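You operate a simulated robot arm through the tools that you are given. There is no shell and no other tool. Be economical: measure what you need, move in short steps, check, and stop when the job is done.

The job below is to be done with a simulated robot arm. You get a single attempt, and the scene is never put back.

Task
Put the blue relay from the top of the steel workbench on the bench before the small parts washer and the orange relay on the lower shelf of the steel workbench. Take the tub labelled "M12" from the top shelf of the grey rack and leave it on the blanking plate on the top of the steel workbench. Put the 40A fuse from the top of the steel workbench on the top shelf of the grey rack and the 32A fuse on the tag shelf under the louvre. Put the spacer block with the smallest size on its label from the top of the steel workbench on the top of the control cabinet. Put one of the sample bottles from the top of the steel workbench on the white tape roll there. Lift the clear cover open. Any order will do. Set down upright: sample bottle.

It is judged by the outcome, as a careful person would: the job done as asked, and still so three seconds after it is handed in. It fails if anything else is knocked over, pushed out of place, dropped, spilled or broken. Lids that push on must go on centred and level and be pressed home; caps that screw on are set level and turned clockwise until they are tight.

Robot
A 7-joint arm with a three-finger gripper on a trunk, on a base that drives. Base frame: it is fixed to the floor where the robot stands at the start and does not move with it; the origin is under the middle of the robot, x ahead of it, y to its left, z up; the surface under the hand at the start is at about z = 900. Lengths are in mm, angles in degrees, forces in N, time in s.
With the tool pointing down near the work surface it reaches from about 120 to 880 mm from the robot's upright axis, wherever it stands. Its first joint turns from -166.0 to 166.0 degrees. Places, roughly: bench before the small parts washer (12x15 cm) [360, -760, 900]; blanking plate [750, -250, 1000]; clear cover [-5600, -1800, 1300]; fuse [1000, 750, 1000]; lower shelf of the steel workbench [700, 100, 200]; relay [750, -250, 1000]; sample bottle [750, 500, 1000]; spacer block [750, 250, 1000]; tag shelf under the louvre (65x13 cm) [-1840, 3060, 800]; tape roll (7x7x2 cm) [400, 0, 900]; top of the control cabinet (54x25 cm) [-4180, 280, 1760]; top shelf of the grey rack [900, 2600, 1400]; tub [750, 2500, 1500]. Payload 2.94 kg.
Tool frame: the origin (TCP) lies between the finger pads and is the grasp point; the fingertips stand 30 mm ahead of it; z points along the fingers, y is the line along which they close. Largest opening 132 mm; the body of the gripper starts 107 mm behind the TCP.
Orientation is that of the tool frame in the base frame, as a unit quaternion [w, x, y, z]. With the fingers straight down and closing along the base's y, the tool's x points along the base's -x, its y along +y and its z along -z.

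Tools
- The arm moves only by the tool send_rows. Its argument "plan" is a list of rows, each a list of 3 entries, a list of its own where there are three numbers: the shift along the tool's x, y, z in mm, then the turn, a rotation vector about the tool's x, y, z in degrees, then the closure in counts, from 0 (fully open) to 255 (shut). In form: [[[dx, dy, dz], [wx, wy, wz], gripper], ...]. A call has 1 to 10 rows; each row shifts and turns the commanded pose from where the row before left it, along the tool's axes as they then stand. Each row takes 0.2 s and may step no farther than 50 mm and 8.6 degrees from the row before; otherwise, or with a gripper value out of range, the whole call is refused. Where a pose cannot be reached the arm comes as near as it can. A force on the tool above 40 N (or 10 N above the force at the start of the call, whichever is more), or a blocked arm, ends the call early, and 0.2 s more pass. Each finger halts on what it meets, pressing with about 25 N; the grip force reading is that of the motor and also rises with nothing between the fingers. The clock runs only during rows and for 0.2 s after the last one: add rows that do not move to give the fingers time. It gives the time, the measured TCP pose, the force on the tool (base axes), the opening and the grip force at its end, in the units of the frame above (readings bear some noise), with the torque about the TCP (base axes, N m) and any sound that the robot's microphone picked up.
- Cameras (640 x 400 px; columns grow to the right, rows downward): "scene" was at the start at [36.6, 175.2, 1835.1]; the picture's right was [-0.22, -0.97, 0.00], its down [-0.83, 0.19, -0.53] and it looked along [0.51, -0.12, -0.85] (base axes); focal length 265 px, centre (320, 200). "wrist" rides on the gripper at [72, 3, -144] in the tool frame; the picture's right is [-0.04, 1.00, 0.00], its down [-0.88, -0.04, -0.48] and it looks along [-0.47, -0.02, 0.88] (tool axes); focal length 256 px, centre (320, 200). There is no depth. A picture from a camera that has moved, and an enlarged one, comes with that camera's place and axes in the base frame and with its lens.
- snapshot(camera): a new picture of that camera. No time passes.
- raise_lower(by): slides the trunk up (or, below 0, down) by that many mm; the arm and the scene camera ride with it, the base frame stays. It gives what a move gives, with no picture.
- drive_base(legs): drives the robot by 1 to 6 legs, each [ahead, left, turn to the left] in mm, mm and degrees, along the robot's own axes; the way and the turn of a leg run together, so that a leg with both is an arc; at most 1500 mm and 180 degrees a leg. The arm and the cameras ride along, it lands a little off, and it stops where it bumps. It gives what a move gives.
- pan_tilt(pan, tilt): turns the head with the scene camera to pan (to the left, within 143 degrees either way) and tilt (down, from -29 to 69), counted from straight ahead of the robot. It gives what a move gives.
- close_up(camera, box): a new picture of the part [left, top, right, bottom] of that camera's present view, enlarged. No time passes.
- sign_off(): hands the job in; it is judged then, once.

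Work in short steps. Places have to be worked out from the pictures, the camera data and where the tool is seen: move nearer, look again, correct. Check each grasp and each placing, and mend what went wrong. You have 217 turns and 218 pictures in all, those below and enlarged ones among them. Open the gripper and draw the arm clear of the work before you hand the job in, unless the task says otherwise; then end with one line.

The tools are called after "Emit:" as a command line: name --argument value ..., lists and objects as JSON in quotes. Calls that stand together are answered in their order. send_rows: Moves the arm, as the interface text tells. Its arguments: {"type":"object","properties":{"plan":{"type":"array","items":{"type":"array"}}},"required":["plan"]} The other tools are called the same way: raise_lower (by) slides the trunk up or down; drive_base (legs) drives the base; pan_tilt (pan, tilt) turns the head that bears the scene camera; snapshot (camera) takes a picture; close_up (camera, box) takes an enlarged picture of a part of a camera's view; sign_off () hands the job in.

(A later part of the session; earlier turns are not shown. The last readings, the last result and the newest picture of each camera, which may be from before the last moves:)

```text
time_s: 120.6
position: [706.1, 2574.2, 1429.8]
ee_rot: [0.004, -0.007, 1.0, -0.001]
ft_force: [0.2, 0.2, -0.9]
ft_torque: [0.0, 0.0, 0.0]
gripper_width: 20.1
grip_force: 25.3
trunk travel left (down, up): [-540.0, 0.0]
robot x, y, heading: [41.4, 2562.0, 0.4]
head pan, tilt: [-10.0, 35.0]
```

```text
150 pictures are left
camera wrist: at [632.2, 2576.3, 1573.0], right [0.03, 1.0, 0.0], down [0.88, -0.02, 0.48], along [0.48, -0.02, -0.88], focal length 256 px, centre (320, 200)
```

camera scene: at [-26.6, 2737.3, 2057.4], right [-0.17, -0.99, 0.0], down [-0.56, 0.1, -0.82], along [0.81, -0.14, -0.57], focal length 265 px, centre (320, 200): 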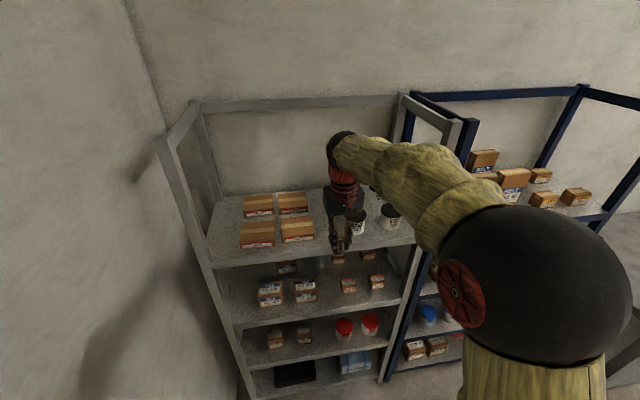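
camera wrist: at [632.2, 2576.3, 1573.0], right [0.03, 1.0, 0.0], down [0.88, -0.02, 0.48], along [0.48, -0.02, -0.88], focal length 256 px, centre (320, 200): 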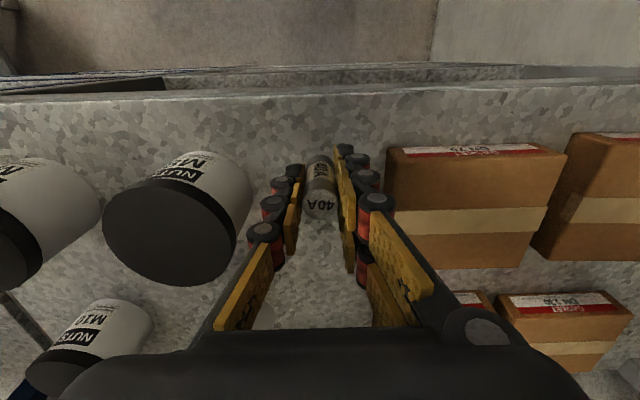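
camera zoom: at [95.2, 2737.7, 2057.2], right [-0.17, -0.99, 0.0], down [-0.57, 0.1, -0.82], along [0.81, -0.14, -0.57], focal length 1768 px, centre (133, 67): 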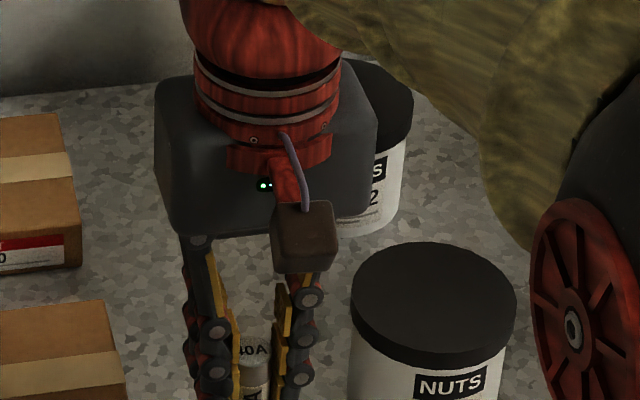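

Clear on both sides. I step down in 3 mm rows.

Emit:
send_rows --plan '[[[0, 0, 3], [0, 0, 0], 255], [[0, 0, 3], [0, 0, 0], 255], [[0, 0, 2], [0, 0, 0], 255]]'

Emit:
send_rows --plan '[[[0, 0, 2], [0, 0, 0], 255], [[0, 0, 2], [0, 0, 0], 255]]'

Emit:
send_rows --plan '[[[0, 0, 2], [0, 0, 0], 255], [[0, 0, 2], [0, 0, 0], 255]]'

```text
time_s: 121.4
position: [705.1, 2572.8, 1420.6]
ee_rot: [0.003, -0.007, 1.0, -0.002]
ft_force: [0.4, 0.3, 0.2]
ft_torque: [-0.03, 0.0, -0.01]
gripper_width: 20.6
grip_force: 24.9
trunk travel left (down, up): [-540.0, 0.0]
robot x, y, heading: [37.5, 2561.4, -0.0]
head pan, tilt: [-10.0, 35.0]
```

```text
time_s: 122.0
position: [705.3, 2573.4, 1417.6]
ee_rot: [0.004, -0.007, 1.0, -0.001]
ft_force: [0.0, 0.1, -1.5]
ft_torque: [0.02, 0.01, 0.0]
gripper_width: 20.4
grip_force: 24.8
trunk travel left (down, up): [-540.0, 0.0]
robot x, y, heading: [37.6, 2561.2, 0.1]
head pan, tilt: [-10.0, 35.0]
```

```text
time_s: 122.6
position: [705.9, 2572.7, 1412.7]
ee_rot: [0.004, -0.007, 1.0, -0.002]
ft_force: [0.6, 0.8, -1.2]
ft_torque: [-0.04, -0.02, -0.01]
gripper_width: 20.5
grip_force: 25.4
trunk travel left (down, up): [-540.0, 0.0]
robot x, y, heading: [39.2, 2560.5, 0.1]
head pan, tilt: [-10.0, 35.0]
```

Emit:
send_rows --plan '[[[0, 0, 2], [0, 0, 0], 255], [[0, 0, 2], [0, 0, 0], 255]]'

Emit:
send_rows --plan '[[[0, 0, 2], [0, 0, 0], 255], [[0, 0, 1], [0, 0, 0], 255]]'

Emit:
close_up --camera "wrist" --box '[260, 110, 388, 190]'

```text
time_s: 123.2
position: [706.1, 2573.8, 1408.2]
ee_rot: [0.004, -0.007, 1.0, -0.002]
ft_force: [-0.1, -0.2, -1.2]
ft_torque: [0.02, 0.0, -0.04]
gripper_width: 20.2
grip_force: 24.9
trunk travel left (down, up): [-540.0, 0.0]
robot x, y, heading: [37.7, 2561.4, 0.4]
head pan, tilt: [-10.0, 35.0]
```

```text
time_s: 123.8
position: [703.9, 2573.5, 1405.9]
ee_rot: [0.005, -0.007, 1.0, -0.002]
ft_force: [-0.8, 0.7, -0.5]
ft_torque: [-0.01, -0.01, 0.02]
gripper_width: 20.1
grip_force: 25.0
trunk travel left (down, up): [-540.0, 0.0]
robot x, y, heading: [38.7, 2559.8, 0.1]
head pan, tilt: [-10.0, 35.0]
```

```text
5.00 times, centred on (324, 150) of wrist
camera zoom: at [631.6, 2576.6, 1548.9], right [0.03, 1.0, 0.0], down [0.88, -0.02, 0.48], along [0.48, -0.02, -0.88], focal length 1280 px, centre (300, 450)
```

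zoom: 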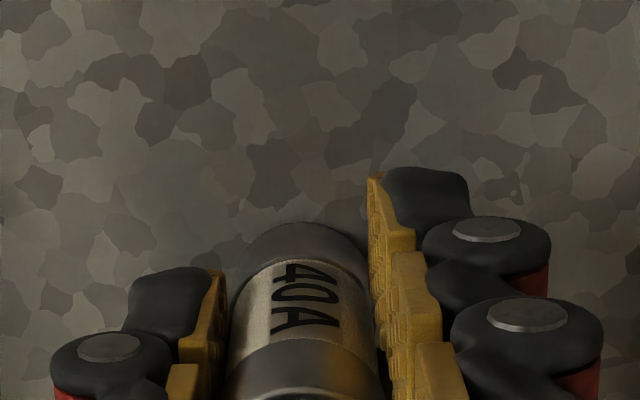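

Not yet in contact; continue.

Emit:
send_rows --plan '[[[0, 0, 2], [0, 0, 0], 255], [[0, 0, 2], [0, 0, 0], 255], [[0, 0, 2], [0, 0, 0], 255]]'

Emit:
send_rows --plan '[[[0, 0, 2], [0, 0, 0], 255], [[0, 0, 2], [0, 0, 0], 255]]'

Emit:
close_up --camera "wrist" --box '[260, 110, 388, 190]'

```text
time_s: 124.6
position: [705.7, 2573.8, 1403.1]
ee_rot: [0.007, -0.007, 1.0, -0.002]
ft_force: [2.0, 1.8, 24.3]
ft_torque: [0.01, -0.12, 0.01]
gripper_width: 20.7
grip_force: 24.3
trunk travel left (down, up): [-540.0, 0.0]
robot x, y, heading: [34.0, 2561.3, -0.0]
head pan, tilt: [-10.0, 35.0]
```

```text
time_s: 125.2
position: [706.9, 2573.7, 1398.0]
ee_rot: [0.006, -0.007, 1.0, -0.001]
ft_force: [8.0, 0.9, 25.7]
ft_torque: [0.02, -0.25, 0.04]
gripper_width: 20.3
grip_force: 25.2
trunk travel left (down, up): [-540.0, 0.0]
robot x, y, heading: [43.9, 2564.3, 0.2]
head pan, tilt: [-10.0, 35.0]
```

```text
5.00 times, centred on (324, 150) of wrist
camera zoom: at [631.8, 2576.4, 1540.8], right [0.03, 1.0, 0.0], down [0.87, -0.02, 0.49], along [0.49, -0.02, -0.87], focal length 1280 px, centre (300, 450)
```

zoom: 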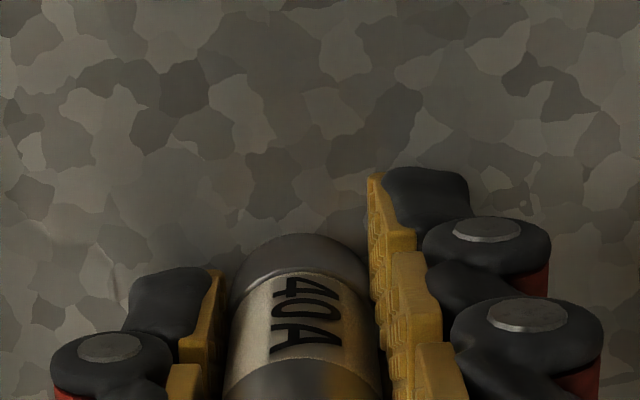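

In contact. I open just to ~45 mm and lift off.

Emit:
send_rows --plan '[[[0, 0, -1], [0, 0, 0], 255], [[0, 0, 0], [0, 0, 0], 205], [[0, 0, 0], [0, 0, 0], 175], [[0, 0, 0], [0, 0, 0], 175], [[0, 0, -20], [0, 0, 0], 175], [[0, 0, -40], [0, 0, 0], 175], [[0, 0, -48], [0, 0, 0], 175], [[0, 0, -40], [0, 0, 0], 175]]'

Emit:
snapshot --camera "wrist"

```text
time_s: 127.0
position: [702.7, 2576.4, 1547.6]
ee_rot: [0.004, -0.007, 1.0, -0.002]
ft_force: [0.3, 0.2, -0.2]
ft_torque: [0.01, 0.01, 0.0]
gripper_width: 41.2
grip_force: 0.1
trunk travel left (down, up): [-540.0, 0.0]
robot x, y, heading: [35.9, 2561.0, 0.4]
head pan, tilt: [-10.0, 35.0]
```

```text
147 pictures are left
camera wrist: at [629.5, 2578.8, 1690.4], right [0.03, 1.0, 0.0], down [0.88, -0.02, 0.48], along [0.48, -0.02, -0.88], focal length 256 px, centre (320, 200)
```

wrist: 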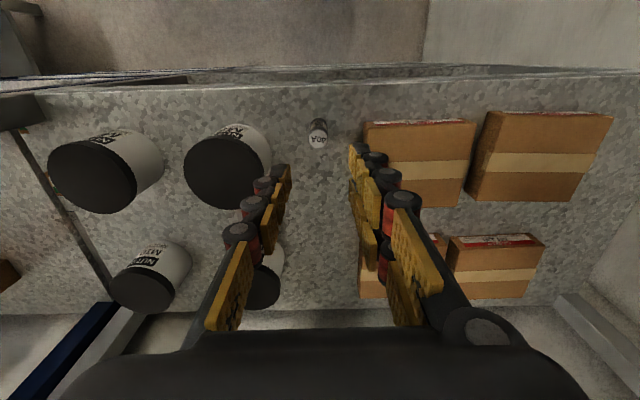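

Fuse stands on the shelf. M12 is about (910,2467); I drive forward and right to reach it.

Emit:
drive_base --legs '[[140, -95, 0]]'

Emit:
snapshot --camera "wrist"

Emit:
snapshot --camera "scene"

```text
time_s: 128.4
position: [845.6, 2480.5, 1545.4]
ee_rot: [0.004, -0.008, 1.0, 0.0]
ft_force: [0.5, -0.4, -0.1]
ft_torque: [0.05, 0.06, -0.01]
gripper_width: 41.5
grip_force: 0.1
trunk travel left (down, up): [-540.0, 0.0]
robot x, y, heading: [182.5, 2467.9, 0.2]
head pan, tilt: [-10.0, 35.0]
```

```text
146 pictures are left
camera wrist: at [772.5, 2483.6, 1689.3], right [0.03, 1.0, 0.0], down [0.88, -0.02, 0.48], along [0.48, -0.02, -0.88], focal length 256 px, centre (320, 200)
```

wrist: 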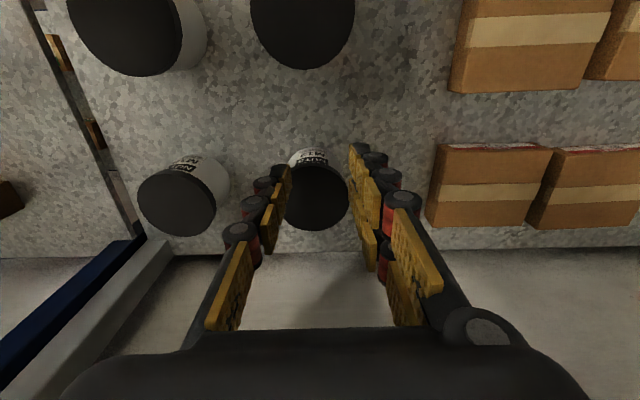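

```text
145 pictures are left
camera scene: at [236.1, 2641.3, 2057.3], right [-0.17, -0.99, 0.0], down [-0.57, 0.1, -0.82], along [0.81, -0.14, -0.57], focal length 265 px, centre (320, 200)
```

scene: 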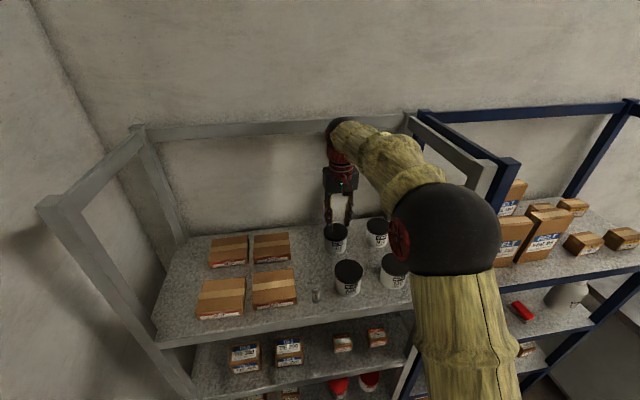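

M12 lid centre ≈(908,2473). I open fully, move over it and descend partway for a check.

Emit:
send_rows --plan '[[[-31, -4, 0], [0, 0, 0], 0], [[-31, -4, 0], [0, 0, 0], 0], [[0, 0, 0], [0, 0, 0], 0], [[0, 0, 30], [0, 0, 0], 0], [[0, 0, 30], [0, 0, 0], 0]]'

Emit:
snapshot --camera "wrist"

```text
time_s: 129.6
position: [907.9, 2475.0, 1487.3]
ee_rot: [0.005, -0.007, 1.0, -0.001]
ft_force: [0.1, 0.4, 0.6]
ft_torque: [0.0, -0.03, 0.01]
gripper_width: 126.7
grip_force: 0.0
trunk travel left (down, up): [-540.0, 0.0]
robot x, y, heading: [180.2, 2465.0, 0.4]
head pan, tilt: [-10.0, 35.0]
```

```text
144 pictures are left
camera wrist: at [834.2, 2476.9, 1631.5], right [0.03, 1.0, 0.0], down [0.88, -0.02, 0.48], along [0.48, -0.02, -0.88], focal length 256 px, centre (320, 200)
```

wrist: 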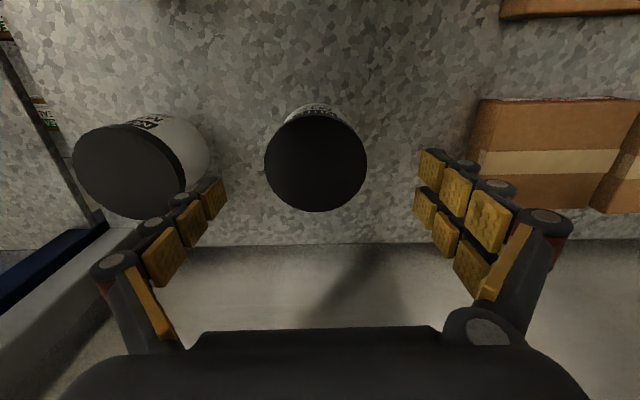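

Good clearance both sides. I descend to z≈1397 and close.

Emit:
send_rows --plan '[[[2, -4, 30], [0, 0, 0], 0], [[0, 0, 30], [0, 0, 0], 0], [[0, 0, 30], [0, 0, 0], 0]]'

Emit:
snapshot --camera "wrist"

```text
time_s: 130.4
position: [905.3, 2469.6, 1398.0]
ee_rot: [0.003, -0.007, 1.0, -0.002]
ft_force: [1.1, 0.0, 0.3]
ft_torque: [0.0, 0.04, -0.02]
gripper_width: 131.6
grip_force: 0.1
trunk travel left (down, up): [-540.0, 0.0]
robot x, y, heading: [178.5, 2462.9, 0.4]
head pan, tilt: [-10.0, 35.0]
```

```text
143 pictures are left
camera wrist: at [831.9, 2471.8, 1540.5], right [0.03, 1.0, 0.0], down [0.88, -0.02, 0.48], along [0.48, -0.02, -0.88], focal length 256 px, centre (320, 200)
```

wrist: 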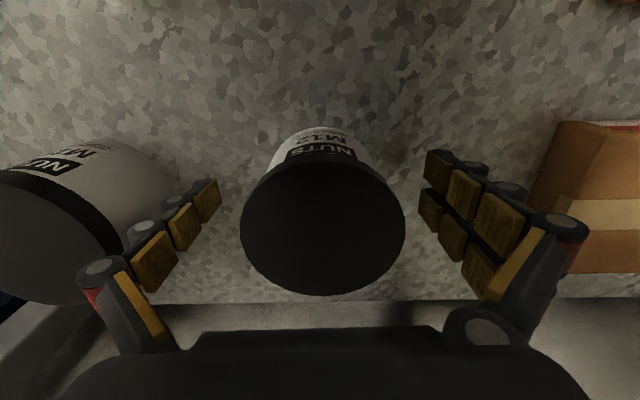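

Tub centre is about x=897; I shift 8 mm back and close.

Emit:
send_rows --plan '[[[8, 1, 0], [0, 0, 0], 0], [[0, 0, 0], [0, 0, 0], 150], [[0, 0, 0], [0, 0, 0], 255], [[0, 0, 0], [0, 0, 0], 255], [[0, 0, 0], [0, 0, 0], 255], [[0, 0, 0], [0, 0, 0], 255]]'

Emit:
send_rows --plan '[[[0, 0, -15], [0, 0, 0], 255], [[0, 0, -20], [0, 0, 0], 255]]'

Emit:
snapshot --camera "wrist"

```text
time_s: 131.8
position: [896.3, 2469.6, 1397.8]
ee_rot: [0.005, -0.008, 1.0, -0.003]
ft_force: [0.8, 1.3, 2.0]
ft_torque: [0.18, 0.11, 0.06]
gripper_width: 81.7
grip_force: 24.7
trunk travel left (down, up): [-540.0, 0.0]
robot x, y, heading: [176.5, 2470.8, 0.4]
head pan, tilt: [-10.0, 35.0]
```

```text
time_s: 132.4
position: [896.2, 2470.4, 1431.2]
ee_rot: [0.004, -0.008, 1.0, -0.002]
ft_force: [-0.3, -0.1, -5.3]
ft_torque: [0.04, 0.07, 0.0]
gripper_width: 81.5
grip_force: 24.9
trunk travel left (down, up): [-540.0, 0.0]
robot x, y, heading: [179.3, 2467.3, 0.5]
head pan, tilt: [-10.0, 35.0]
```

```text
142 pictures are left
camera wrist: at [823.4, 2473.5, 1574.2], right [0.03, 1.0, 0.0], down [0.88, -0.02, 0.48], along [0.48, -0.02, -0.88], focal length 256 px, centre (320, 200)
```

wrist: 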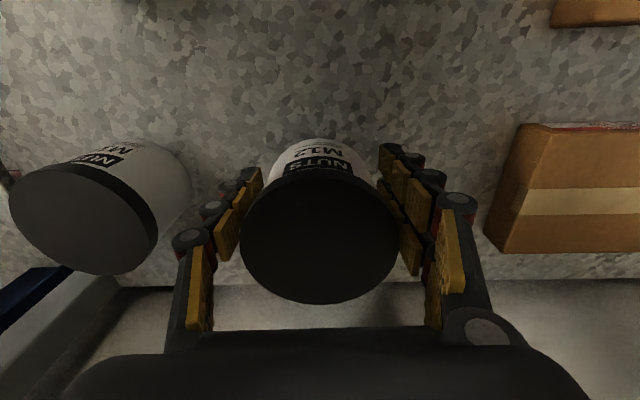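

Tub lifted. I raise it clear of the front tubs and back out of the rack.

Emit:
send_rows --plan '[[[0, 0, -35], [0, 0, 0], 255], [[0, 0, -35], [0, 0, 0], 255], [[0, 0, -35], [0, 0, 0], 255], [[0, 0, -35], [0, 0, 0], 255]]'

Emit:
drive_base --legs '[[-580, 0, 0]]'

Emit:
snapshot --camera "scene"

```text
time_s: 133.4
position: [896.0, 2473.4, 1571.4]
ee_rot: [0.002, -0.008, 1.0, -0.003]
ft_force: [0.6, -0.1, -4.6]
ft_torque: [-0.02, 0.1, 0.0]
gripper_width: 81.5
grip_force: 24.9
trunk travel left (down, up): [-540.0, 0.0]
robot x, y, heading: [180.8, 2467.3, 0.1]
head pan, tilt: [-10.0, 35.0]
```

```text
time_s: 136.8
position: [310.9, 2470.5, 1572.5]
ee_rot: [0.003, -0.008, 1.0, -0.002]
ft_force: [-0.4, -0.4, -4.1]
ft_torque: [0.04, 0.05, 0.03]
gripper_width: 81.3
grip_force: 25.0
trunk travel left (down, up): [-540.0, 0.0]
robot x, y, heading: [-407.7, 2464.2, 0.3]
head pan, tilt: [-10.0, 35.0]
```

```text
141 pictures are left
camera scene: at [-351.6, 2639.3, 2057.3], right [-0.17, -0.99, 0.0], down [-0.57, 0.1, -0.82], along [0.81, -0.14, -0.57], focal length 265 px, centre (320, 200)
```

scene: 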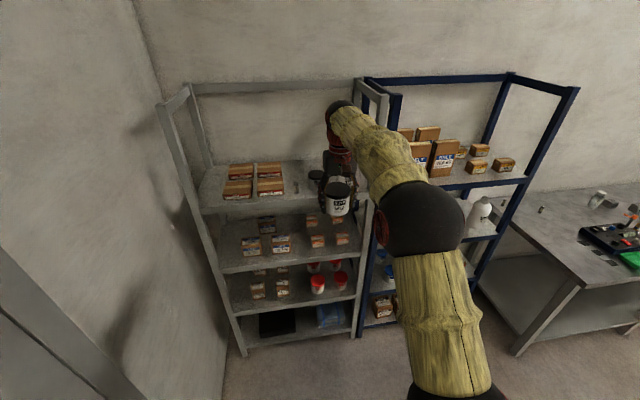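

I drive right back to the workbench in front of the plate.

Emit:
drive_base --legs '[[0, -1395, 0], [0, -1395, 0]]'

Emit:
raise_lower --by -190

```text
time_s: 150.3
position: [276.7, -340.7, 1570.8]
ee_rot: [0.003, 0.006, 1.0, -0.002]
ft_force: [0.1, 0.4, -5.2]
ft_torque: [-0.01, 0.07, 0.01]
gripper_width: 81.0
grip_force: 25.0
trunk travel left (down, up): [-540.0, 0.0]
robot x, y, heading: [-441.6, -325.9, -1.3]
head pan, tilt: [-10.0, 35.0]
```

```text
time_s: 152.3
position: [276.1, -340.2, 1382.0]
ee_rot: [0.004, 0.005, 1.0, -0.001]
ft_force: [0.7, 0.0, -5.5]
ft_torque: [0.02, 0.06, -0.02]
gripper_width: 81.4
grip_force: 25.2
trunk travel left (down, up): [-350.0, 190.0]
robot x, y, heading: [-437.8, -326.1, -1.1]
head pan, tilt: [-10.0, 35.0]
```

I drive up to the bench and look at the plate.

Emit:
drive_base --legs '[[0, 0, 1.2], [455, 0, 0]]'

Emit:
pan_tilt --pan 5 --tilt 50

Emit:
snapshot --camera "scene"

Emit:
snapshot --camera "wrist"

```text
time_s: 155.5
position: [736.5, -324.9, 1381.5]
ee_rot: [0.003, -0.006, 1.0, -0.002]
ft_force: [0.1, 0.2, -4.4]
ft_torque: [-0.03, 0.15, 0.04]
gripper_width: 81.2
grip_force: 25.3
trunk travel left (down, up): [-350.0, 190.0]
robot x, y, heading: [19.4, -326.7, 0.2]
head pan, tilt: [-10.0, 35.0]
```

```text
time_s: 156.2
position: [736.8, -325.0, 1381.8]
ee_rot: [0.003, -0.006, 1.0, -0.001]
ft_force: [0.3, 0.1, -4.5]
ft_torque: [0.03, 0.08, 0.0]
gripper_width: 81.2
grip_force: 24.8
trunk travel left (down, up): [-350.0, 190.0]
robot x, y, heading: [18.5, -327.5, 0.3]
head pan, tilt: [5.0, 50.0]
```

```text
140 pictures are left
camera scene: at [65.0, -129.8, 1845.6], right [0.09, -1.0, 0.0], down [-0.76, -0.07, -0.64], along [0.64, 0.06, -0.77], focal length 265 px, centre (320, 200)
```

scene: 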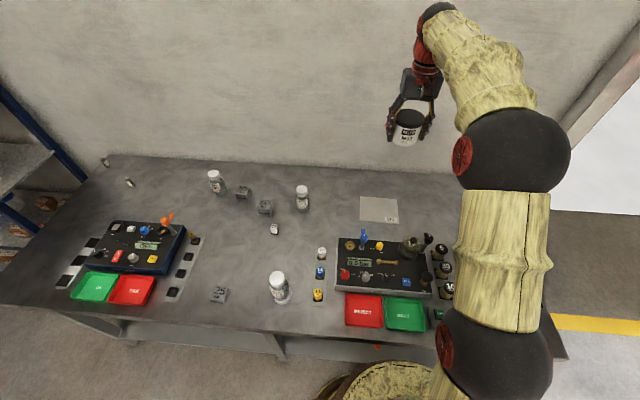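

```text
139 pictures are left
camera wrist: at [663.5, -321.2, 1524.3], right [0.03, 1.0, 0.0], down [0.88, -0.03, 0.48], along [0.48, -0.02, -0.88], focal length 256 px, centre (320, 200)
```

wrist: 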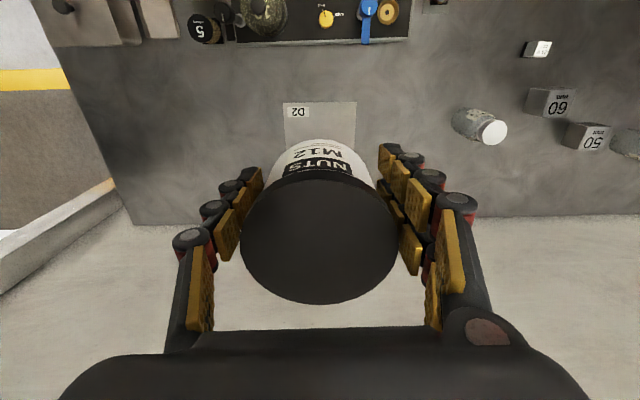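

Plate spans x≈750–896, y≈−412…−245; centre (822,−328). I move over it and lower.

Emit:
send_rows --plan '[[[-43, -2, 0], [0, 0, 0], 255], [[-42, -1, 0], [0, 0, 0], 255], [[0, 0, 48], [0, 0, 0], 255], [[0, 0, 48], [0, 0, 0], 255], [[0, 0, 48], [0, 0, 0], 255], [[0, 0, 48], [0, 0, 0], 255], [[0, 0, 48], [0, 0, 0], 255], [[0, 0, 48], [0, 0, 0], 255], [[0, 0, 40], [0, 0, 0], 255]]'

Emit:
snapshot --camera "wrist"

Emit:
close_up --camera "scene" --box '[320, 150, 440, 225]'

```text
time_s: 158.2
position: [825.5, -326.9, 1052.3]
ee_rot: [0.003, -0.006, 1.0, -0.002]
ft_force: [0.6, 0.1, -4.8]
ft_torque: [0.03, 0.15, -0.02]
gripper_width: 81.0
grip_force: 24.5
trunk travel left (down, up): [-350.0, 190.0]
robot x, y, heading: [19.0, -326.4, 0.1]
head pan, tilt: [5.0, 50.0]
```

```text
138 pictures are left
camera wrist: at [752.9, -324.5, 1196.6], right [0.03, 1.0, 0.0], down [0.88, -0.03, 0.48], along [0.48, -0.02, -0.88], focal length 256 px, centre (320, 200)
```

wrist: 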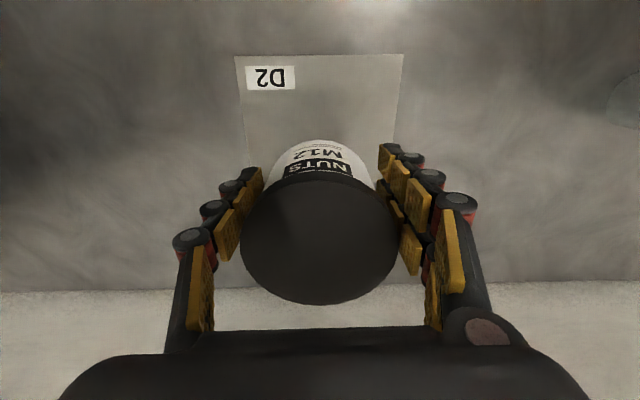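

```text
5.33 times, centred on (380, 188) of scene
camera zoom: at [66.1, -129.8, 1845.5], right [0.09, -1.0, 0.0], down [-0.76, -0.07, -0.64], along [0.64, 0.06, -0.77], focal length 1414 px, centre (0, 267)
```

zoom: 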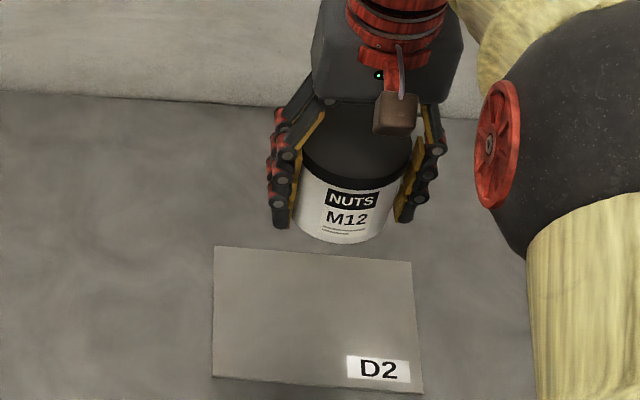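

Good alignment. I lower to ~960 and then in small steps.

Emit:
send_rows --plan '[[[3, -1, 40], [0, 0, 0], 255], [[0, 0, 40], [0, 0, 0], 255], [[0, 0, 15], [0, 0, 0], 255], [[0, 0, 5], [0, 0, 0], 255]]'

Emit:
send_rows --plan '[[[0, 0, 2], [0, 0, 0], 255], [[0, 0, 2], [0, 0, 0], 255]]'

Emit:
send_rows --plan '[[[0, 0, 2], [0, 0, 0], 255]]'

```text
time_s: 159.2
position: [821.9, -328.3, 953.8]
ee_rot: [0.004, -0.006, 1.0, -0.002]
ft_force: [1.0, 0.1, -4.8]
ft_torque: [0.03, 0.1, -0.03]
gripper_width: 81.2
grip_force: 25.1
trunk travel left (down, up): [-350.0, 190.0]
robot x, y, heading: [14.9, -324.5, 0.2]
head pan, tilt: [5.0, 50.0]
```

```text
time_s: 159.8
position: [821.7, -329.1, 948.6]
ee_rot: [0.003, -0.007, 1.0, -0.002]
ft_force: [-0.2, -0.3, -4.2]
ft_torque: [0.0, 0.1, 0.01]
gripper_width: 81.0
grip_force: 25.0
trunk travel left (down, up): [-350.0, 190.0]
robot x, y, heading: [18.4, -324.1, 0.3]
head pan, tilt: [5.0, 50.0]
```

```text
time_s: 160.2
position: [821.3, -328.3, 948.1]
ee_rot: [0.003, -0.006, 1.0, -0.002]
ft_force: [-0.2, 0.4, -4.5]
ft_torque: [0.0, 0.09, 0.0]
gripper_width: 81.3
grip_force: 25.4
trunk travel left (down, up): [-350.0, 190.0]
robot x, y, heading: [20.6, -326.7, 0.3]
head pan, tilt: [5.0, 50.0]
```

Emit:
send_rows --plan '[[[0, 0, 2], [0, 0, 0], 255], [[0, 0, 1], [0, 0, 0], 255]]'

Emit:
send_rows --plan '[[[0, 0, 1.5], [0, 0, 0], 255], [[0, 0, 1], [0, 0, 0], 255]]'

```text
time_s: 160.8
position: [819.9, -328.0, 944.1]
ee_rot: [0.004, -0.006, 1.0, -0.001]
ft_force: [0.0, -0.2, -5.2]
ft_torque: [-0.01, 0.07, -0.03]
gripper_width: 81.2
grip_force: 24.9
trunk travel left (down, up): [-350.0, 190.0]
robot x, y, heading: [16.8, -325.6, 0.4]
head pan, tilt: [5.0, 50.0]
```

```text
time_s: 161.4
position: [820.9, -329.0, 941.9]
ee_rot: [0.005, -0.007, 1.0, -0.002]
ft_force: [-0.9, -1.0, -4.9]
ft_torque: [0.04, 0.08, -0.02]
gripper_width: 81.4
grip_force: 25.0
trunk travel left (down, up): [-350.0, 190.0]
robot x, y, heading: [21.4, -328.0, 0.1]
head pan, tilt: [5.0, 50.0]
```

Emit:
send_rows --plan '[[[0, 0, 1.5], [0, 0, 0], 255], [[0, 0, 1], [0, 0, 0], 255]]'

Emit:
send_rows --plan '[[[0, 0, 1.5], [0, 0, 0], 255], [[0, 0, 1], [0, 0, 0], 255]]'

Emit:
close_up --camera "scene" --box '[340, 170, 420, 220]'

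```text
time_s: 162.0
position: [821.2, -329.8, 942.1]
ee_rot: [0.005, -0.006, 1.0, -0.002]
ft_force: [-2.4, 1.0, 9.3]
ft_torque: [0.04, -0.19, 0.0]
gripper_width: 81.0
grip_force: 25.1
trunk travel left (down, up): [-350.0, 190.0]
robot x, y, heading: [16.6, -323.6, 0.2]
head pan, tilt: [5.0, 50.0]
```

```text
time_s: 162.6
position: [821.3, -329.5, 939.3]
ee_rot: [0.006, -0.006, 1.0, -0.002]
ft_force: [-3.1, 2.1, 20.5]
ft_torque: [0.07, -0.27, 0.02]
gripper_width: 81.9
grip_force: 24.8
trunk travel left (down, up): [-350.0, 190.0]
robot x, y, heading: [20.1, -322.9, 0.0]
head pan, tilt: [5.0, 50.0]
```

```text
8.00 times, centred on (380, 195) of scene
camera zoom: at [62.0, -129.6, 1845.7], right [0.09, -1.0, 0.0], down [-0.76, -0.07, -0.64], along [0.64, 0.06, -0.77], focal length 2121 px, centre (-160, 240)
```

zoom: 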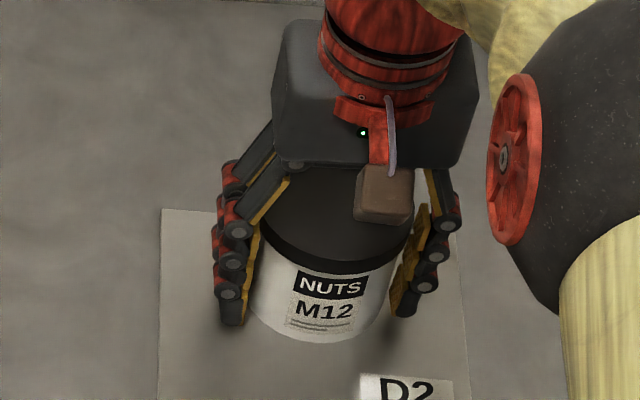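

Seated on the plate. I open and lift away.

Emit:
send_rows --plan '[[[0, 0, -1.5], [0, 0, 0], 255], [[0, 0, 0], [0, 0, 0], 80], [[0, 0, 0], [0, 0, 0], 30], [[0, 0, 0], [0, 0, 0], 30], [[0, 0, 0], [0, 0, 0], 30], [[0, 0, -40], [0, 0, 0], 30], [[0, 0, -48], [0, 0, 0], 30], [[0, 0, -48], [0, 0, 0], 30], [[0, 0, -48], [0, 0, 0], 30], [[0, 0, -48], [0, 0, 0], 30]]'

Emit:
close_up --camera "scene" --box '[300, 160, 460, 260]'

```text
time_s: 164.8
position: [816.9, -328.6, 1169.1]
ee_rot: [0.003, -0.006, 1.0, -0.002]
ft_force: [-1.5, 0.8, -1.0]
ft_torque: [0.0, -0.07, 0.03]
gripper_width: 116.5
grip_force: 0.3
trunk travel left (down, up): [-350.0, 190.0]
robot x, y, heading: [17.4, -329.1, -0.0]
head pan, tilt: [5.0, 50.0]
```

```text
4.00 times, centred on (380, 210) of scene
camera zoom: at [63.4, -129.9, 1845.6], right [0.09, -1.0, 0.0], down [-0.76, -0.07, -0.64], along [0.64, 0.06, -0.77], focal length 1061 px, centre (80, 160)
```

zoom: 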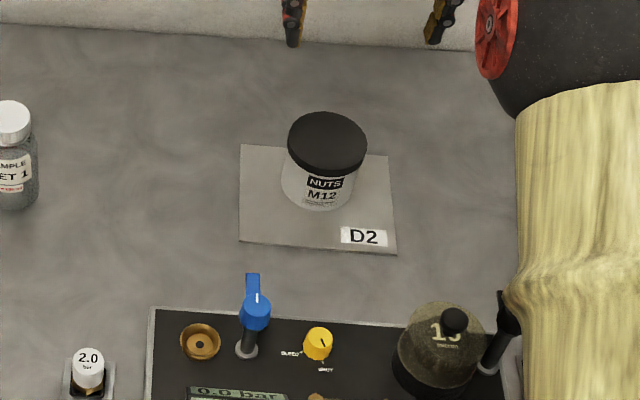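

M12 tub is on the plate. Next the 32A fuse: I drive left along the bench to y≈1010.

Emit:
drive_base --legs '[[0, 1340, 0]]'

Emit:
snapshot --camera "wrist"

Emit:
snapshot --camera "scene"

```text
time_s: 171.6
position: [804.3, 1027.5, 1169.4]
ee_rot: [0.004, -0.015, 1.0, -0.002]
ft_force: [0.2, 0.6, 0.6]
ft_torque: [0.0, -0.01, 0.01]
gripper_width: 116.1
grip_force: 0.0
trunk travel left (down, up): [-350.0, 190.0]
robot x, y, heading: [2.2, 1015.0, 1.3]
head pan, tilt: [5.0, 50.0]
```

```text
134 pictures are left
camera wrist: at [731.4, 1029.6, 1312.3], right [0.01, 1.0, 0.0], down [0.88, -0.01, 0.48], along [0.48, -0.01, -0.88], focal length 256 px, centre (320, 200)
```

wrist: 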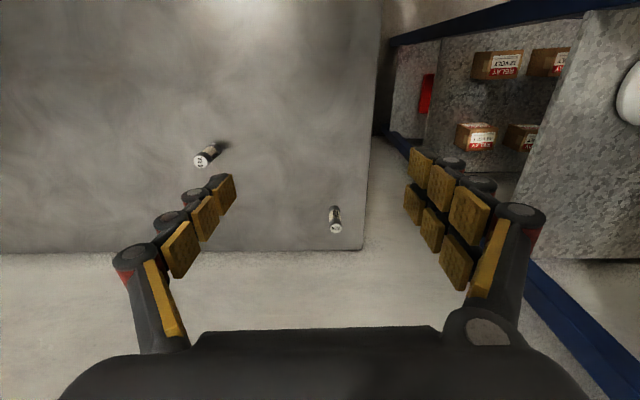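

```text
133 pictures are left
camera scene: at [47.4, 1213.6, 1845.5], right [0.11, -0.99, 0.0], down [-0.76, -0.08, -0.64], along [0.64, 0.07, -0.77], focal length 265 px, centre (320, 200)
```

scene: 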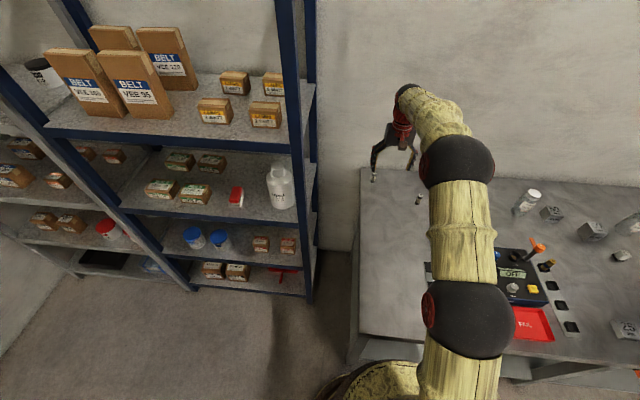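

Fuse 32A at (980,1051), about 978 from the axis; the base can't go farther under the bench, so I pitch the hand forward ~34° and lower the trunk to extend reach.

Emit:
drive_base --legs '[[14, 0, -1.2]]'

Emit:
send_rows --plan '[[[0, 0, 0], [0, -8.5, 0], 130], [[0, 0, 0], [0, -8.5, 0], 130], [[0, 0, 0], [0, -8.5, 0], 130], [[0, 0, 0], [0, -8.5, 0], 130]]'

Emit:
raise_lower --by -120

Emit:
snapshot --camera "wrist"

```text
time_s: 172.3
position: [820.8, 1011.0, 1167.0]
ee_rot: [0.002, -0.003, 1.0, -0.003]
ft_force: [0.1, 0.3, -1.3]
ft_torque: [0.0, 0.06, -0.03]
gripper_width: 116.1
grip_force: 0.1
trunk travel left (down, up): [-350.0, 190.0]
robot x, y, heading: [19.8, 1016.6, -0.0]
head pan, tilt: [5.0, 50.0]
```

```text
time_s: 173.3
position: [818.1, 1008.8, 1170.1]
ee_rot: [0.296, -0.005, 0.955, -0.001]
ft_force: [-0.4, -0.4, 1.6]
ft_torque: [0.0, 0.01, 0.0]
gripper_width: 64.6
grip_force: 0.0
trunk travel left (down, up): [-350.0, 190.0]
robot x, y, heading: [18.6, 1014.4, -0.1]
head pan, tilt: [5.0, 50.0]
```

```text
time_s: 174.8
position: [818.8, 1010.1, 1049.4]
ee_rot: [0.296, -0.005, 0.955, 0.0]
ft_force: [0.3, -0.3, -1.0]
ft_torque: [0.02, 0.02, -0.02]
gripper_width: 64.5
grip_force: 0.2
trunk travel left (down, up): [-230.0, 310.0]
robot x, y, heading: [19.5, 1015.8, -0.2]
head pan, tilt: [5.0, 50.0]
```

```text
132 pictures are left
camera wrist: at [678.5, 1013.0, 1126.9], right [0.03, 1.0, 0.02], down [0.46, -0.03, 0.89], along [0.89, -0.02, -0.46], focal length 256 px, centre (320, 200)
```

wrist: 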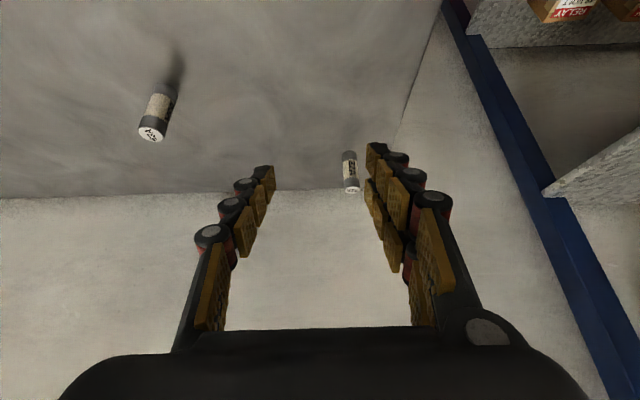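

I align in y and advance 60 mm first, then approach along the tool axis.

Emit:
send_rows --plan '[[[-24.8, 20, 17], [0, 0, 0], 130], [[-24.8, 20, 17], [0, 0, 0], 130], [[-4, 0, 35], [0, 0, 0], 130], [[-4, 0, 35], [0, 0, 0], 130]]'

Emit:
snapshot --camera "wrist"

```text
time_s: 175.8
position: [925.7, 1051.7, 992.9]
ee_rot: [0.295, -0.005, 0.955, 0.001]
ft_force: [-0.2, 0.2, 0.2]
ft_torque: [-0.01, 0.03, 0.01]
gripper_width: 64.6
grip_force: 0.1
trunk travel left (down, up): [-230.0, 310.0]
robot x, y, heading: [21.4, 1018.2, 0.1]
head pan, tilt: [5.0, 50.0]
```

```text
131 pictures are left
camera wrist: at [785.4, 1055.7, 1070.5], right [0.03, 1.0, 0.02], down [0.46, -0.03, 0.89], along [0.89, -0.02, -0.46], focal length 256 px, centre (320, 200)
```

wrist: 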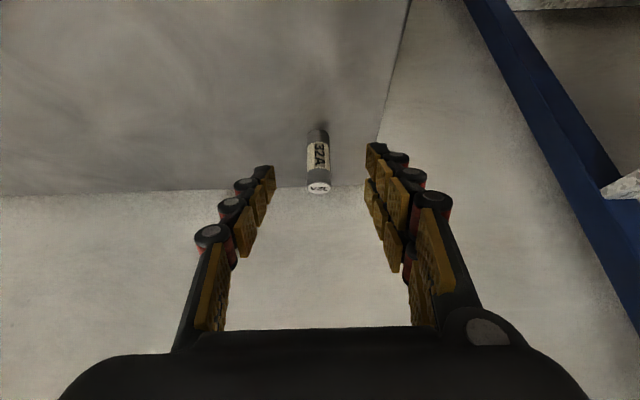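

Reach is fine. Final approach to (974,1050,938), then close.

Emit:
send_rows --plan '[[[-4, -1, 36], [0, 0, 0], 130], [[-4.5, -1, 36], [0, 0, 0], 130], [[0, 0, 0], [0, 0, 0], 130]]'

Emit:
snapshot --camera "wrist"

```text
time_s: 176.6
position: [972.3, 1049.4, 941.0]
ee_rot: [0.295, -0.004, 0.955, 0.0]
ft_force: [-0.2, -0.6, 0.0]
ft_torque: [0.0, 0.03, 0.02]
gripper_width: 64.6
grip_force: 0.1
trunk travel left (down, up): [-230.0, 310.0]
robot x, y, heading: [20.5, 1014.7, -0.1]
head pan, tilt: [5.0, 50.0]
```

```text
130 pictures are left
camera wrist: at [831.0, 1052.4, 1018.7], right [0.03, 1.0, 0.02], down [0.46, -0.03, 0.89], along [0.89, -0.02, -0.46], focal length 256 px, centre (320, 200)
```

wrist: 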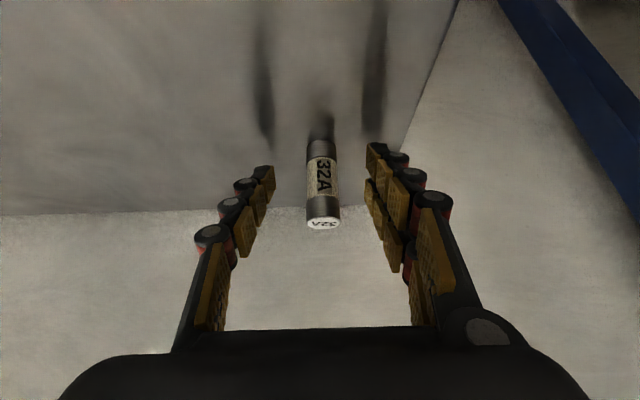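

Fuse sits between the pads. Close and lift straight up.

Emit:
send_rows --plan '[[[0, 1, 0], [0, 0, 0], 255], [[0, 0, 0], [0, 0, 0], 255], [[0, 0, 0], [0, 0, 0], 255], [[0, 0, 0], [0, 0, 0], 255], [[0, 0, 0], [0, 0, 0], 255], [[-22, 0, -33], [0, 0, 0], 255], [[-22, 0, -33], [0, 0, 0], 255]]'

Emit:
snapshot --camera "wrist"

```text
time_s: 178.2
position: [971.0, 1048.7, 1019.2]
ee_rot: [0.295, -0.004, 0.956, 0.001]
ft_force: [0.0, 0.0, -1.5]
ft_torque: [0.0, -0.09, -0.01]
gripper_width: 20.4
grip_force: 24.6
trunk travel left (down, up): [-230.0, 310.0]
robot x, y, heading: [19.5, 1012.3, -0.2]
head pan, tilt: [5.0, 50.0]
```

```text
129 pictures are left
camera wrist: at [830.4, 1051.5, 1097.5], right [0.03, 1.0, 0.02], down [0.46, -0.03, 0.89], along [0.89, -0.02, -0.46], focal length 256 px, centre (320, 200)
```

wrist: 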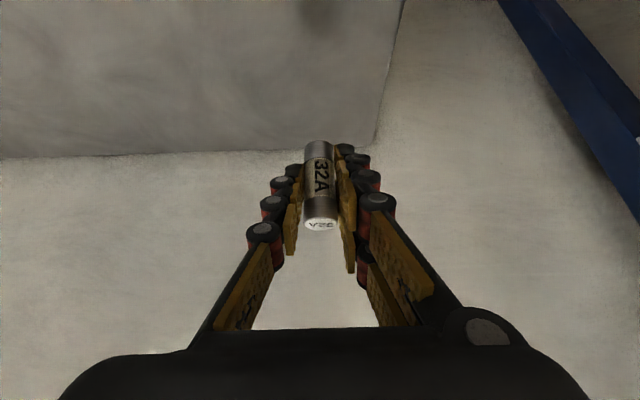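

32A fuse held. I raise the trunk, retract the arm and back off.

Emit:
raise_lower --by 120

Emit:
send_rows --plan '[[[39, 0, -27], [0, 0, 0], 255], [[39, 0, -27], [0, 0, 0], 255], [[39, 0, -27], [0, 0, 0], 255], [[39, 0, -27], [0, 0, 0], 255], [[39, 0, -27], [0, 0, 0], 255], [[39, 0, -27], [0, 0, 0], 255], [[39, 0, -27], [0, 0, 0], 255]]'

Emit:
drive_base --legs '[[-440, 0, 0], [0, 800, 0], [0, 0, 90]]'

Emit:
pan_tilt --pan 50 --tilt 20

Emit:
snapshot --camera "scene"

```text
time_s: 179.7
position: [971.8, 1049.8, 1138.4]
ee_rot: [0.295, -0.005, 0.956, 0.0]
ft_force: [0.7, 0.0, -0.2]
ft_torque: [0.03, -0.01, -0.03]
gripper_width: 20.9
grip_force: 24.8
trunk travel left (down, up): [-350.0, 190.0]
robot x, y, heading: [23.0, 1020.1, 0.2]
head pan, tilt: [5.0, 50.0]
```

```text
time_s: 181.3
position: [641.0, 1044.2, 1142.5]
ee_rot: [0.296, -0.004, 0.955, 0.0]
ft_force: [-0.8, 0.2, -0.3]
ft_torque: [0.02, -0.02, -0.01]
gripper_width: 20.9
grip_force: 24.8
trunk travel left (down, up): [-350.0, 190.0]
robot x, y, heading: [24.8, 1013.9, -0.4]
head pan, tilt: [5.0, 50.0]
```

```text
time_s: 191.7
position: [-452.6, 2445.0, 1141.9]
ee_rot: [-0.207, 0.682, -0.669, -0.21]
ft_force: [-0.6, -0.7, -0.6]
ft_torque: [0.01, -0.01, -0.05]
gripper_width: 20.5
grip_force: 24.4
trunk travel left (down, up): [-350.0, 190.0]
robot x, y, heading: [-418.8, 1824.2, 90.4]
head pan, tilt: [5.0, 50.0]
```

```text
time_s: 192.9
position: [-453.1, 2445.3, 1141.6]
ee_rot: [-0.208, 0.682, -0.668, -0.21]
ft_force: [-0.5, 0.2, -1.2]
ft_torque: [0.0, -0.02, 0.02]
gripper_width: 20.8
grip_force: 25.2
trunk travel left (down, up): [-350.0, 190.0]
robot x, y, heading: [-416.1, 1822.6, 90.3]
head pan, tilt: [50.0, 20.0]
```

```text
128 pictures are left
camera scene: at [-679.6, 1852.4, 1891.1], right [0.64, 0.77, 0.0], down [0.26, -0.22, -0.94], along [-0.72, 0.6, -0.34], focal length 265 px, centre (320, 200)
```

scene: 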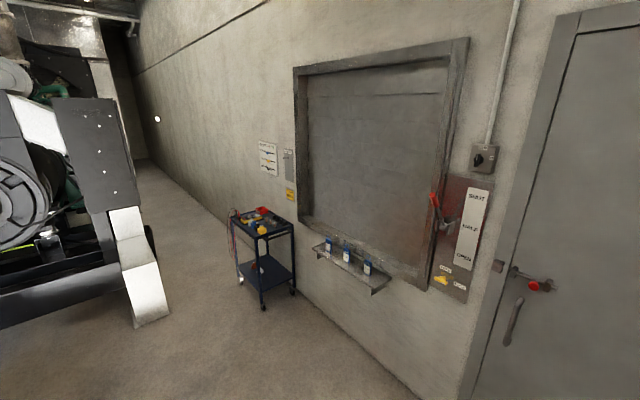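

Tag shelf seen with three padlocks on it. I strafe left ~1410 mm to face it.

Emit:
drive_base --legs '[[0, 1410, -0.3]]'

Emit:
pan_tilt --pan 0 --tilt 35

Emit:
snapshot --camera "scene"

```text
time_s: 199.9
position: [-1846.4, 2449.3, 1141.9]
ee_rot: [0.21, -0.675, 0.676, 0.207]
ft_force: [0.5, 0.2, -0.7]
ft_torque: [0.02, -0.02, 0.01]
gripper_width: 20.8
grip_force: 24.7
trunk travel left (down, up): [-350.0, 190.0]
robot x, y, heading: [-1822.3, 1826.8, 89.2]
head pan, tilt: [50.0, 20.0]
```

```text
time_s: 201.1
position: [-1847.4, 2448.7, 1142.0]
ee_rot: [-0.209, 0.676, -0.675, -0.208]
ft_force: [0.3, 0.4, -0.9]
ft_torque: [-0.04, 0.04, 0.03]
gripper_width: 21.0
grip_force: 24.9
trunk travel left (down, up): [-350.0, 190.0]
robot x, y, heading: [-1822.3, 1824.0, 89.4]
head pan, tilt: [0.0, 35.0]
```

```text
127 pictures are left
camera scene: at [-2014.1, 1887.8, 1867.3], right [1.0, -0.01, 0.0], down [-0.01, -0.57, -0.82], along [0.01, 0.82, -0.57], focal length 265 px, centre (320, 200)
```

scene: 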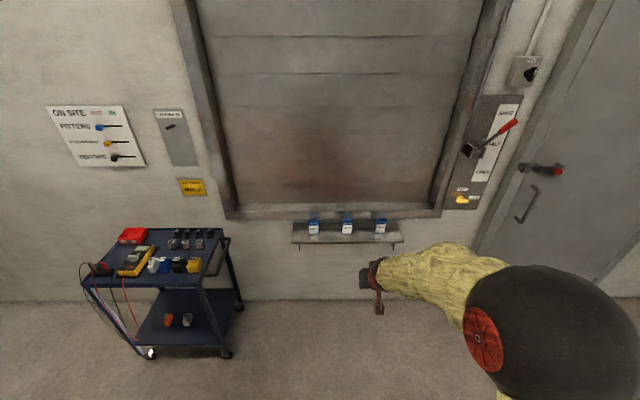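

Emit:
close_up --camera "scene" --box '[280, 200, 420, 260]'

```text
4.57 times, centred on (350, 230) of scene
camera zoom: at [-2014.1, 1887.8, 1867.3], right [1.0, -0.01, 0.0], down [-0.01, -0.57, -0.82], along [0.01, 0.82, -0.57], focal length 1212 px, centre (183, 63)
```

zoom: 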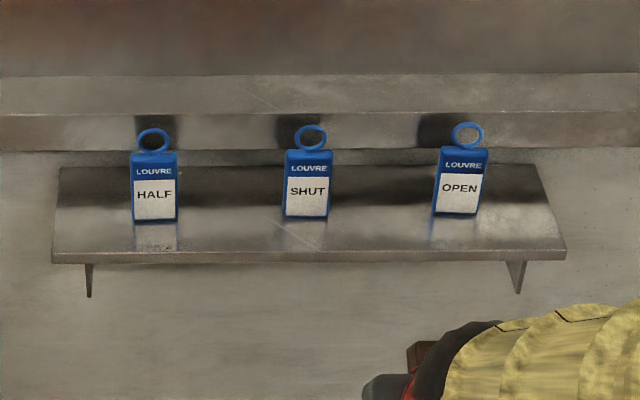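

Shelf front edge y≈2996, tags at x≈−2034, −1837, −1640. I'll set the fuse between HALF and SHUT at (−1936, 3040). Drive in closer.

Emit:
drive_base --legs '[[500, 85, 0.6]]'

Emit:
raise_lower --by -150

Emit:
snapshot --camera "scene"

Emit:
snapshot --camera "wrist"

```text
time_s: 204.0
position: [-1933.8, 2940.4, 1141.8]
ee_rot: [-0.209, 0.679, -0.672, -0.209]
ft_force: [-0.3, 0.1, -1.0]
ft_torque: [0.0, 0.03, 0.01]
gripper_width: 20.8
grip_force: 25.2
trunk travel left (down, up): [-350.0, 190.0]
robot x, y, heading: [-1902.0, 2319.6, 89.9]
head pan, tilt: [0.0, 35.0]
```

```text
time_s: 205.7
position: [-1933.9, 2941.9, 992.0]
ee_rot: [-0.209, 0.679, -0.673, -0.208]
ft_force: [0.2, 0.4, -0.5]
ft_torque: [-0.03, 0.0, 0.0]
gripper_width: 20.8
grip_force: 25.6
trunk travel left (down, up): [-200.0, 340.0]
robot x, y, heading: [-1900.8, 2319.7, 89.9]
head pan, tilt: [0.0, 35.0]
```

```text
125 pictures are left
camera scene: at [-2094.5, 2377.5, 1717.4], right [1.0, 0.0, 0.0], down [0.0, -0.57, -0.82], along [0.0, 0.82, -0.57], focal length 265 px, centre (320, 200)
```

scene: 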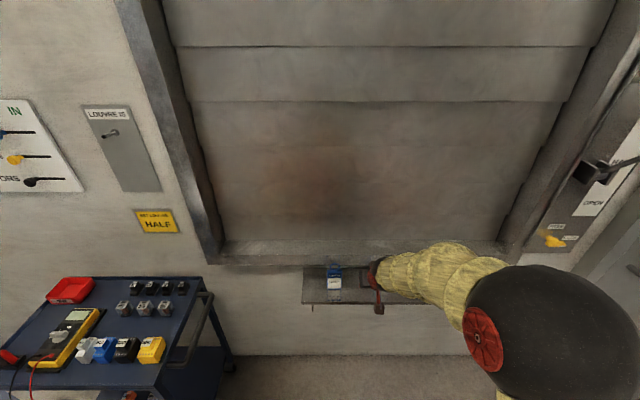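

```text
124 pictures are left
camera wrist: at [-1935.7, 2800.5, 1070.0], right [-1.0, 0.03, 0.02], down [0.03, 0.46, 0.89], along [0.01, 0.89, -0.46], focal length 256 px, centre (320, 200)
```

wrist: 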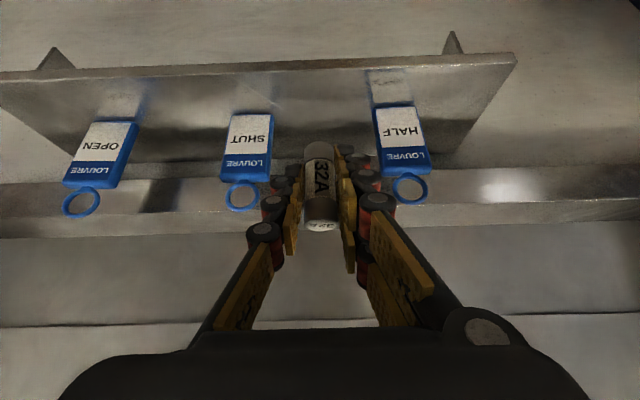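

Aligned. I move diagonally forward/down to just above the shelf.

Emit:
send_rows --plan '[[[-0.8, 1.5, 40], [0, 0, 0], 255], [[-0.8, 1.5, 40], [0, 0, 0], 255], [[-0.8, 1.5, 40], [0, 0, 0], 255], [[-0.8, 1.5, 38], [0, 0, 0], 255]]'

Emit:
snapshot --camera "wrist"

```text
time_s: 206.7
position: [-1938.6, 3034.0, 861.5]
ee_rot: [-0.21, 0.678, -0.672, -0.209]
ft_force: [-0.1, -0.2, -0.4]
ft_torque: [-0.05, 0.0, -0.01]
gripper_width: 20.7
grip_force: 24.8
trunk travel left (down, up): [-200.0, 340.0]
robot x, y, heading: [-1905.3, 2321.3, 90.1]
head pan, tilt: [0.0, 35.0]
```

```text
123 pictures are left
camera wrist: at [-1941.7, 2893.6, 940.8], right [-1.0, 0.03, 0.02], down [0.03, 0.46, 0.89], along [0.01, 0.89, -0.46], focal length 256 px, centre (320, 200)
```

wrist: 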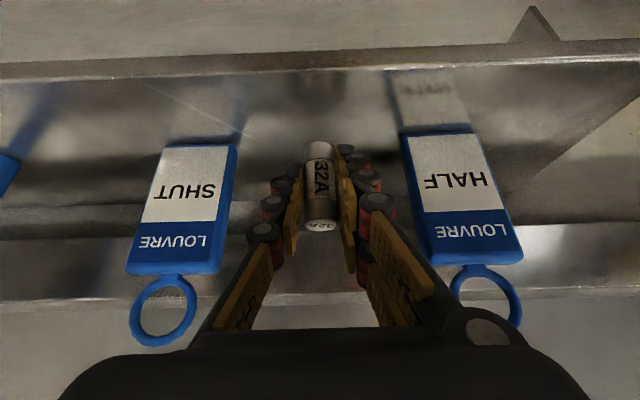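

Fuse centred between tags. I step straight down until contact.

Emit:
send_rows --plan '[[[2.3, 0, 3.3], [0, 0, 0], 255], [[2.3, 0, 3.3], [0, 0, 0], 255], [[2.3, 0, 3.3], [0, 0, 0], 255]]'

Emit:
send_rows --plan '[[[1.4, 0, 2.1], [0, 0, 0], 255], [[1.1, 0, 1.6], [0, 0, 0], 255]]'

Emit:
send_rows --plan '[[[1.1, 0, 1.6], [0, 0, 0], 255], [[1.1, 0, 1.6], [0, 0, 0], 255]]'

```text
time_s: 207.5
position: [-1939.8, 3031.4, 852.1]
ee_rot: [-0.209, 0.679, -0.673, -0.208]
ft_force: [1.2, 0.0, -0.3]
ft_torque: [-0.02, -0.02, 0.02]
gripper_width: 20.8
grip_force: 24.4
trunk travel left (down, up): [-200.0, 340.0]
robot x, y, heading: [-1904.5, 2317.6, 89.6]
head pan, tilt: [0.0, 35.0]
```

```text
time_s: 208.1
position: [-1939.1, 3031.3, 846.7]
ee_rot: [-0.209, 0.679, -0.672, -0.209]
ft_force: [-0.3, 0.0, -0.3]
ft_torque: [-0.03, -0.02, 0.01]
gripper_width: 20.7
grip_force: 24.9
trunk travel left (down, up): [-200.0, 340.0]
robot x, y, heading: [-1905.2, 2316.8, 90.1]
head pan, tilt: [0.0, 35.0]
```

```text
time_s: 208.7
position: [-1940.6, 3032.8, 842.7]
ee_rot: [-0.209, 0.679, -0.672, -0.208]
ft_force: [-0.4, 0.6, -1.4]
ft_torque: [0.04, 0.0, -0.01]
gripper_width: 20.8
grip_force: 24.7
trunk travel left (down, up): [-200.0, 340.0]
robot x, y, heading: [-1902.7, 2320.7, 89.7]
head pan, tilt: [0.0, 35.0]
```

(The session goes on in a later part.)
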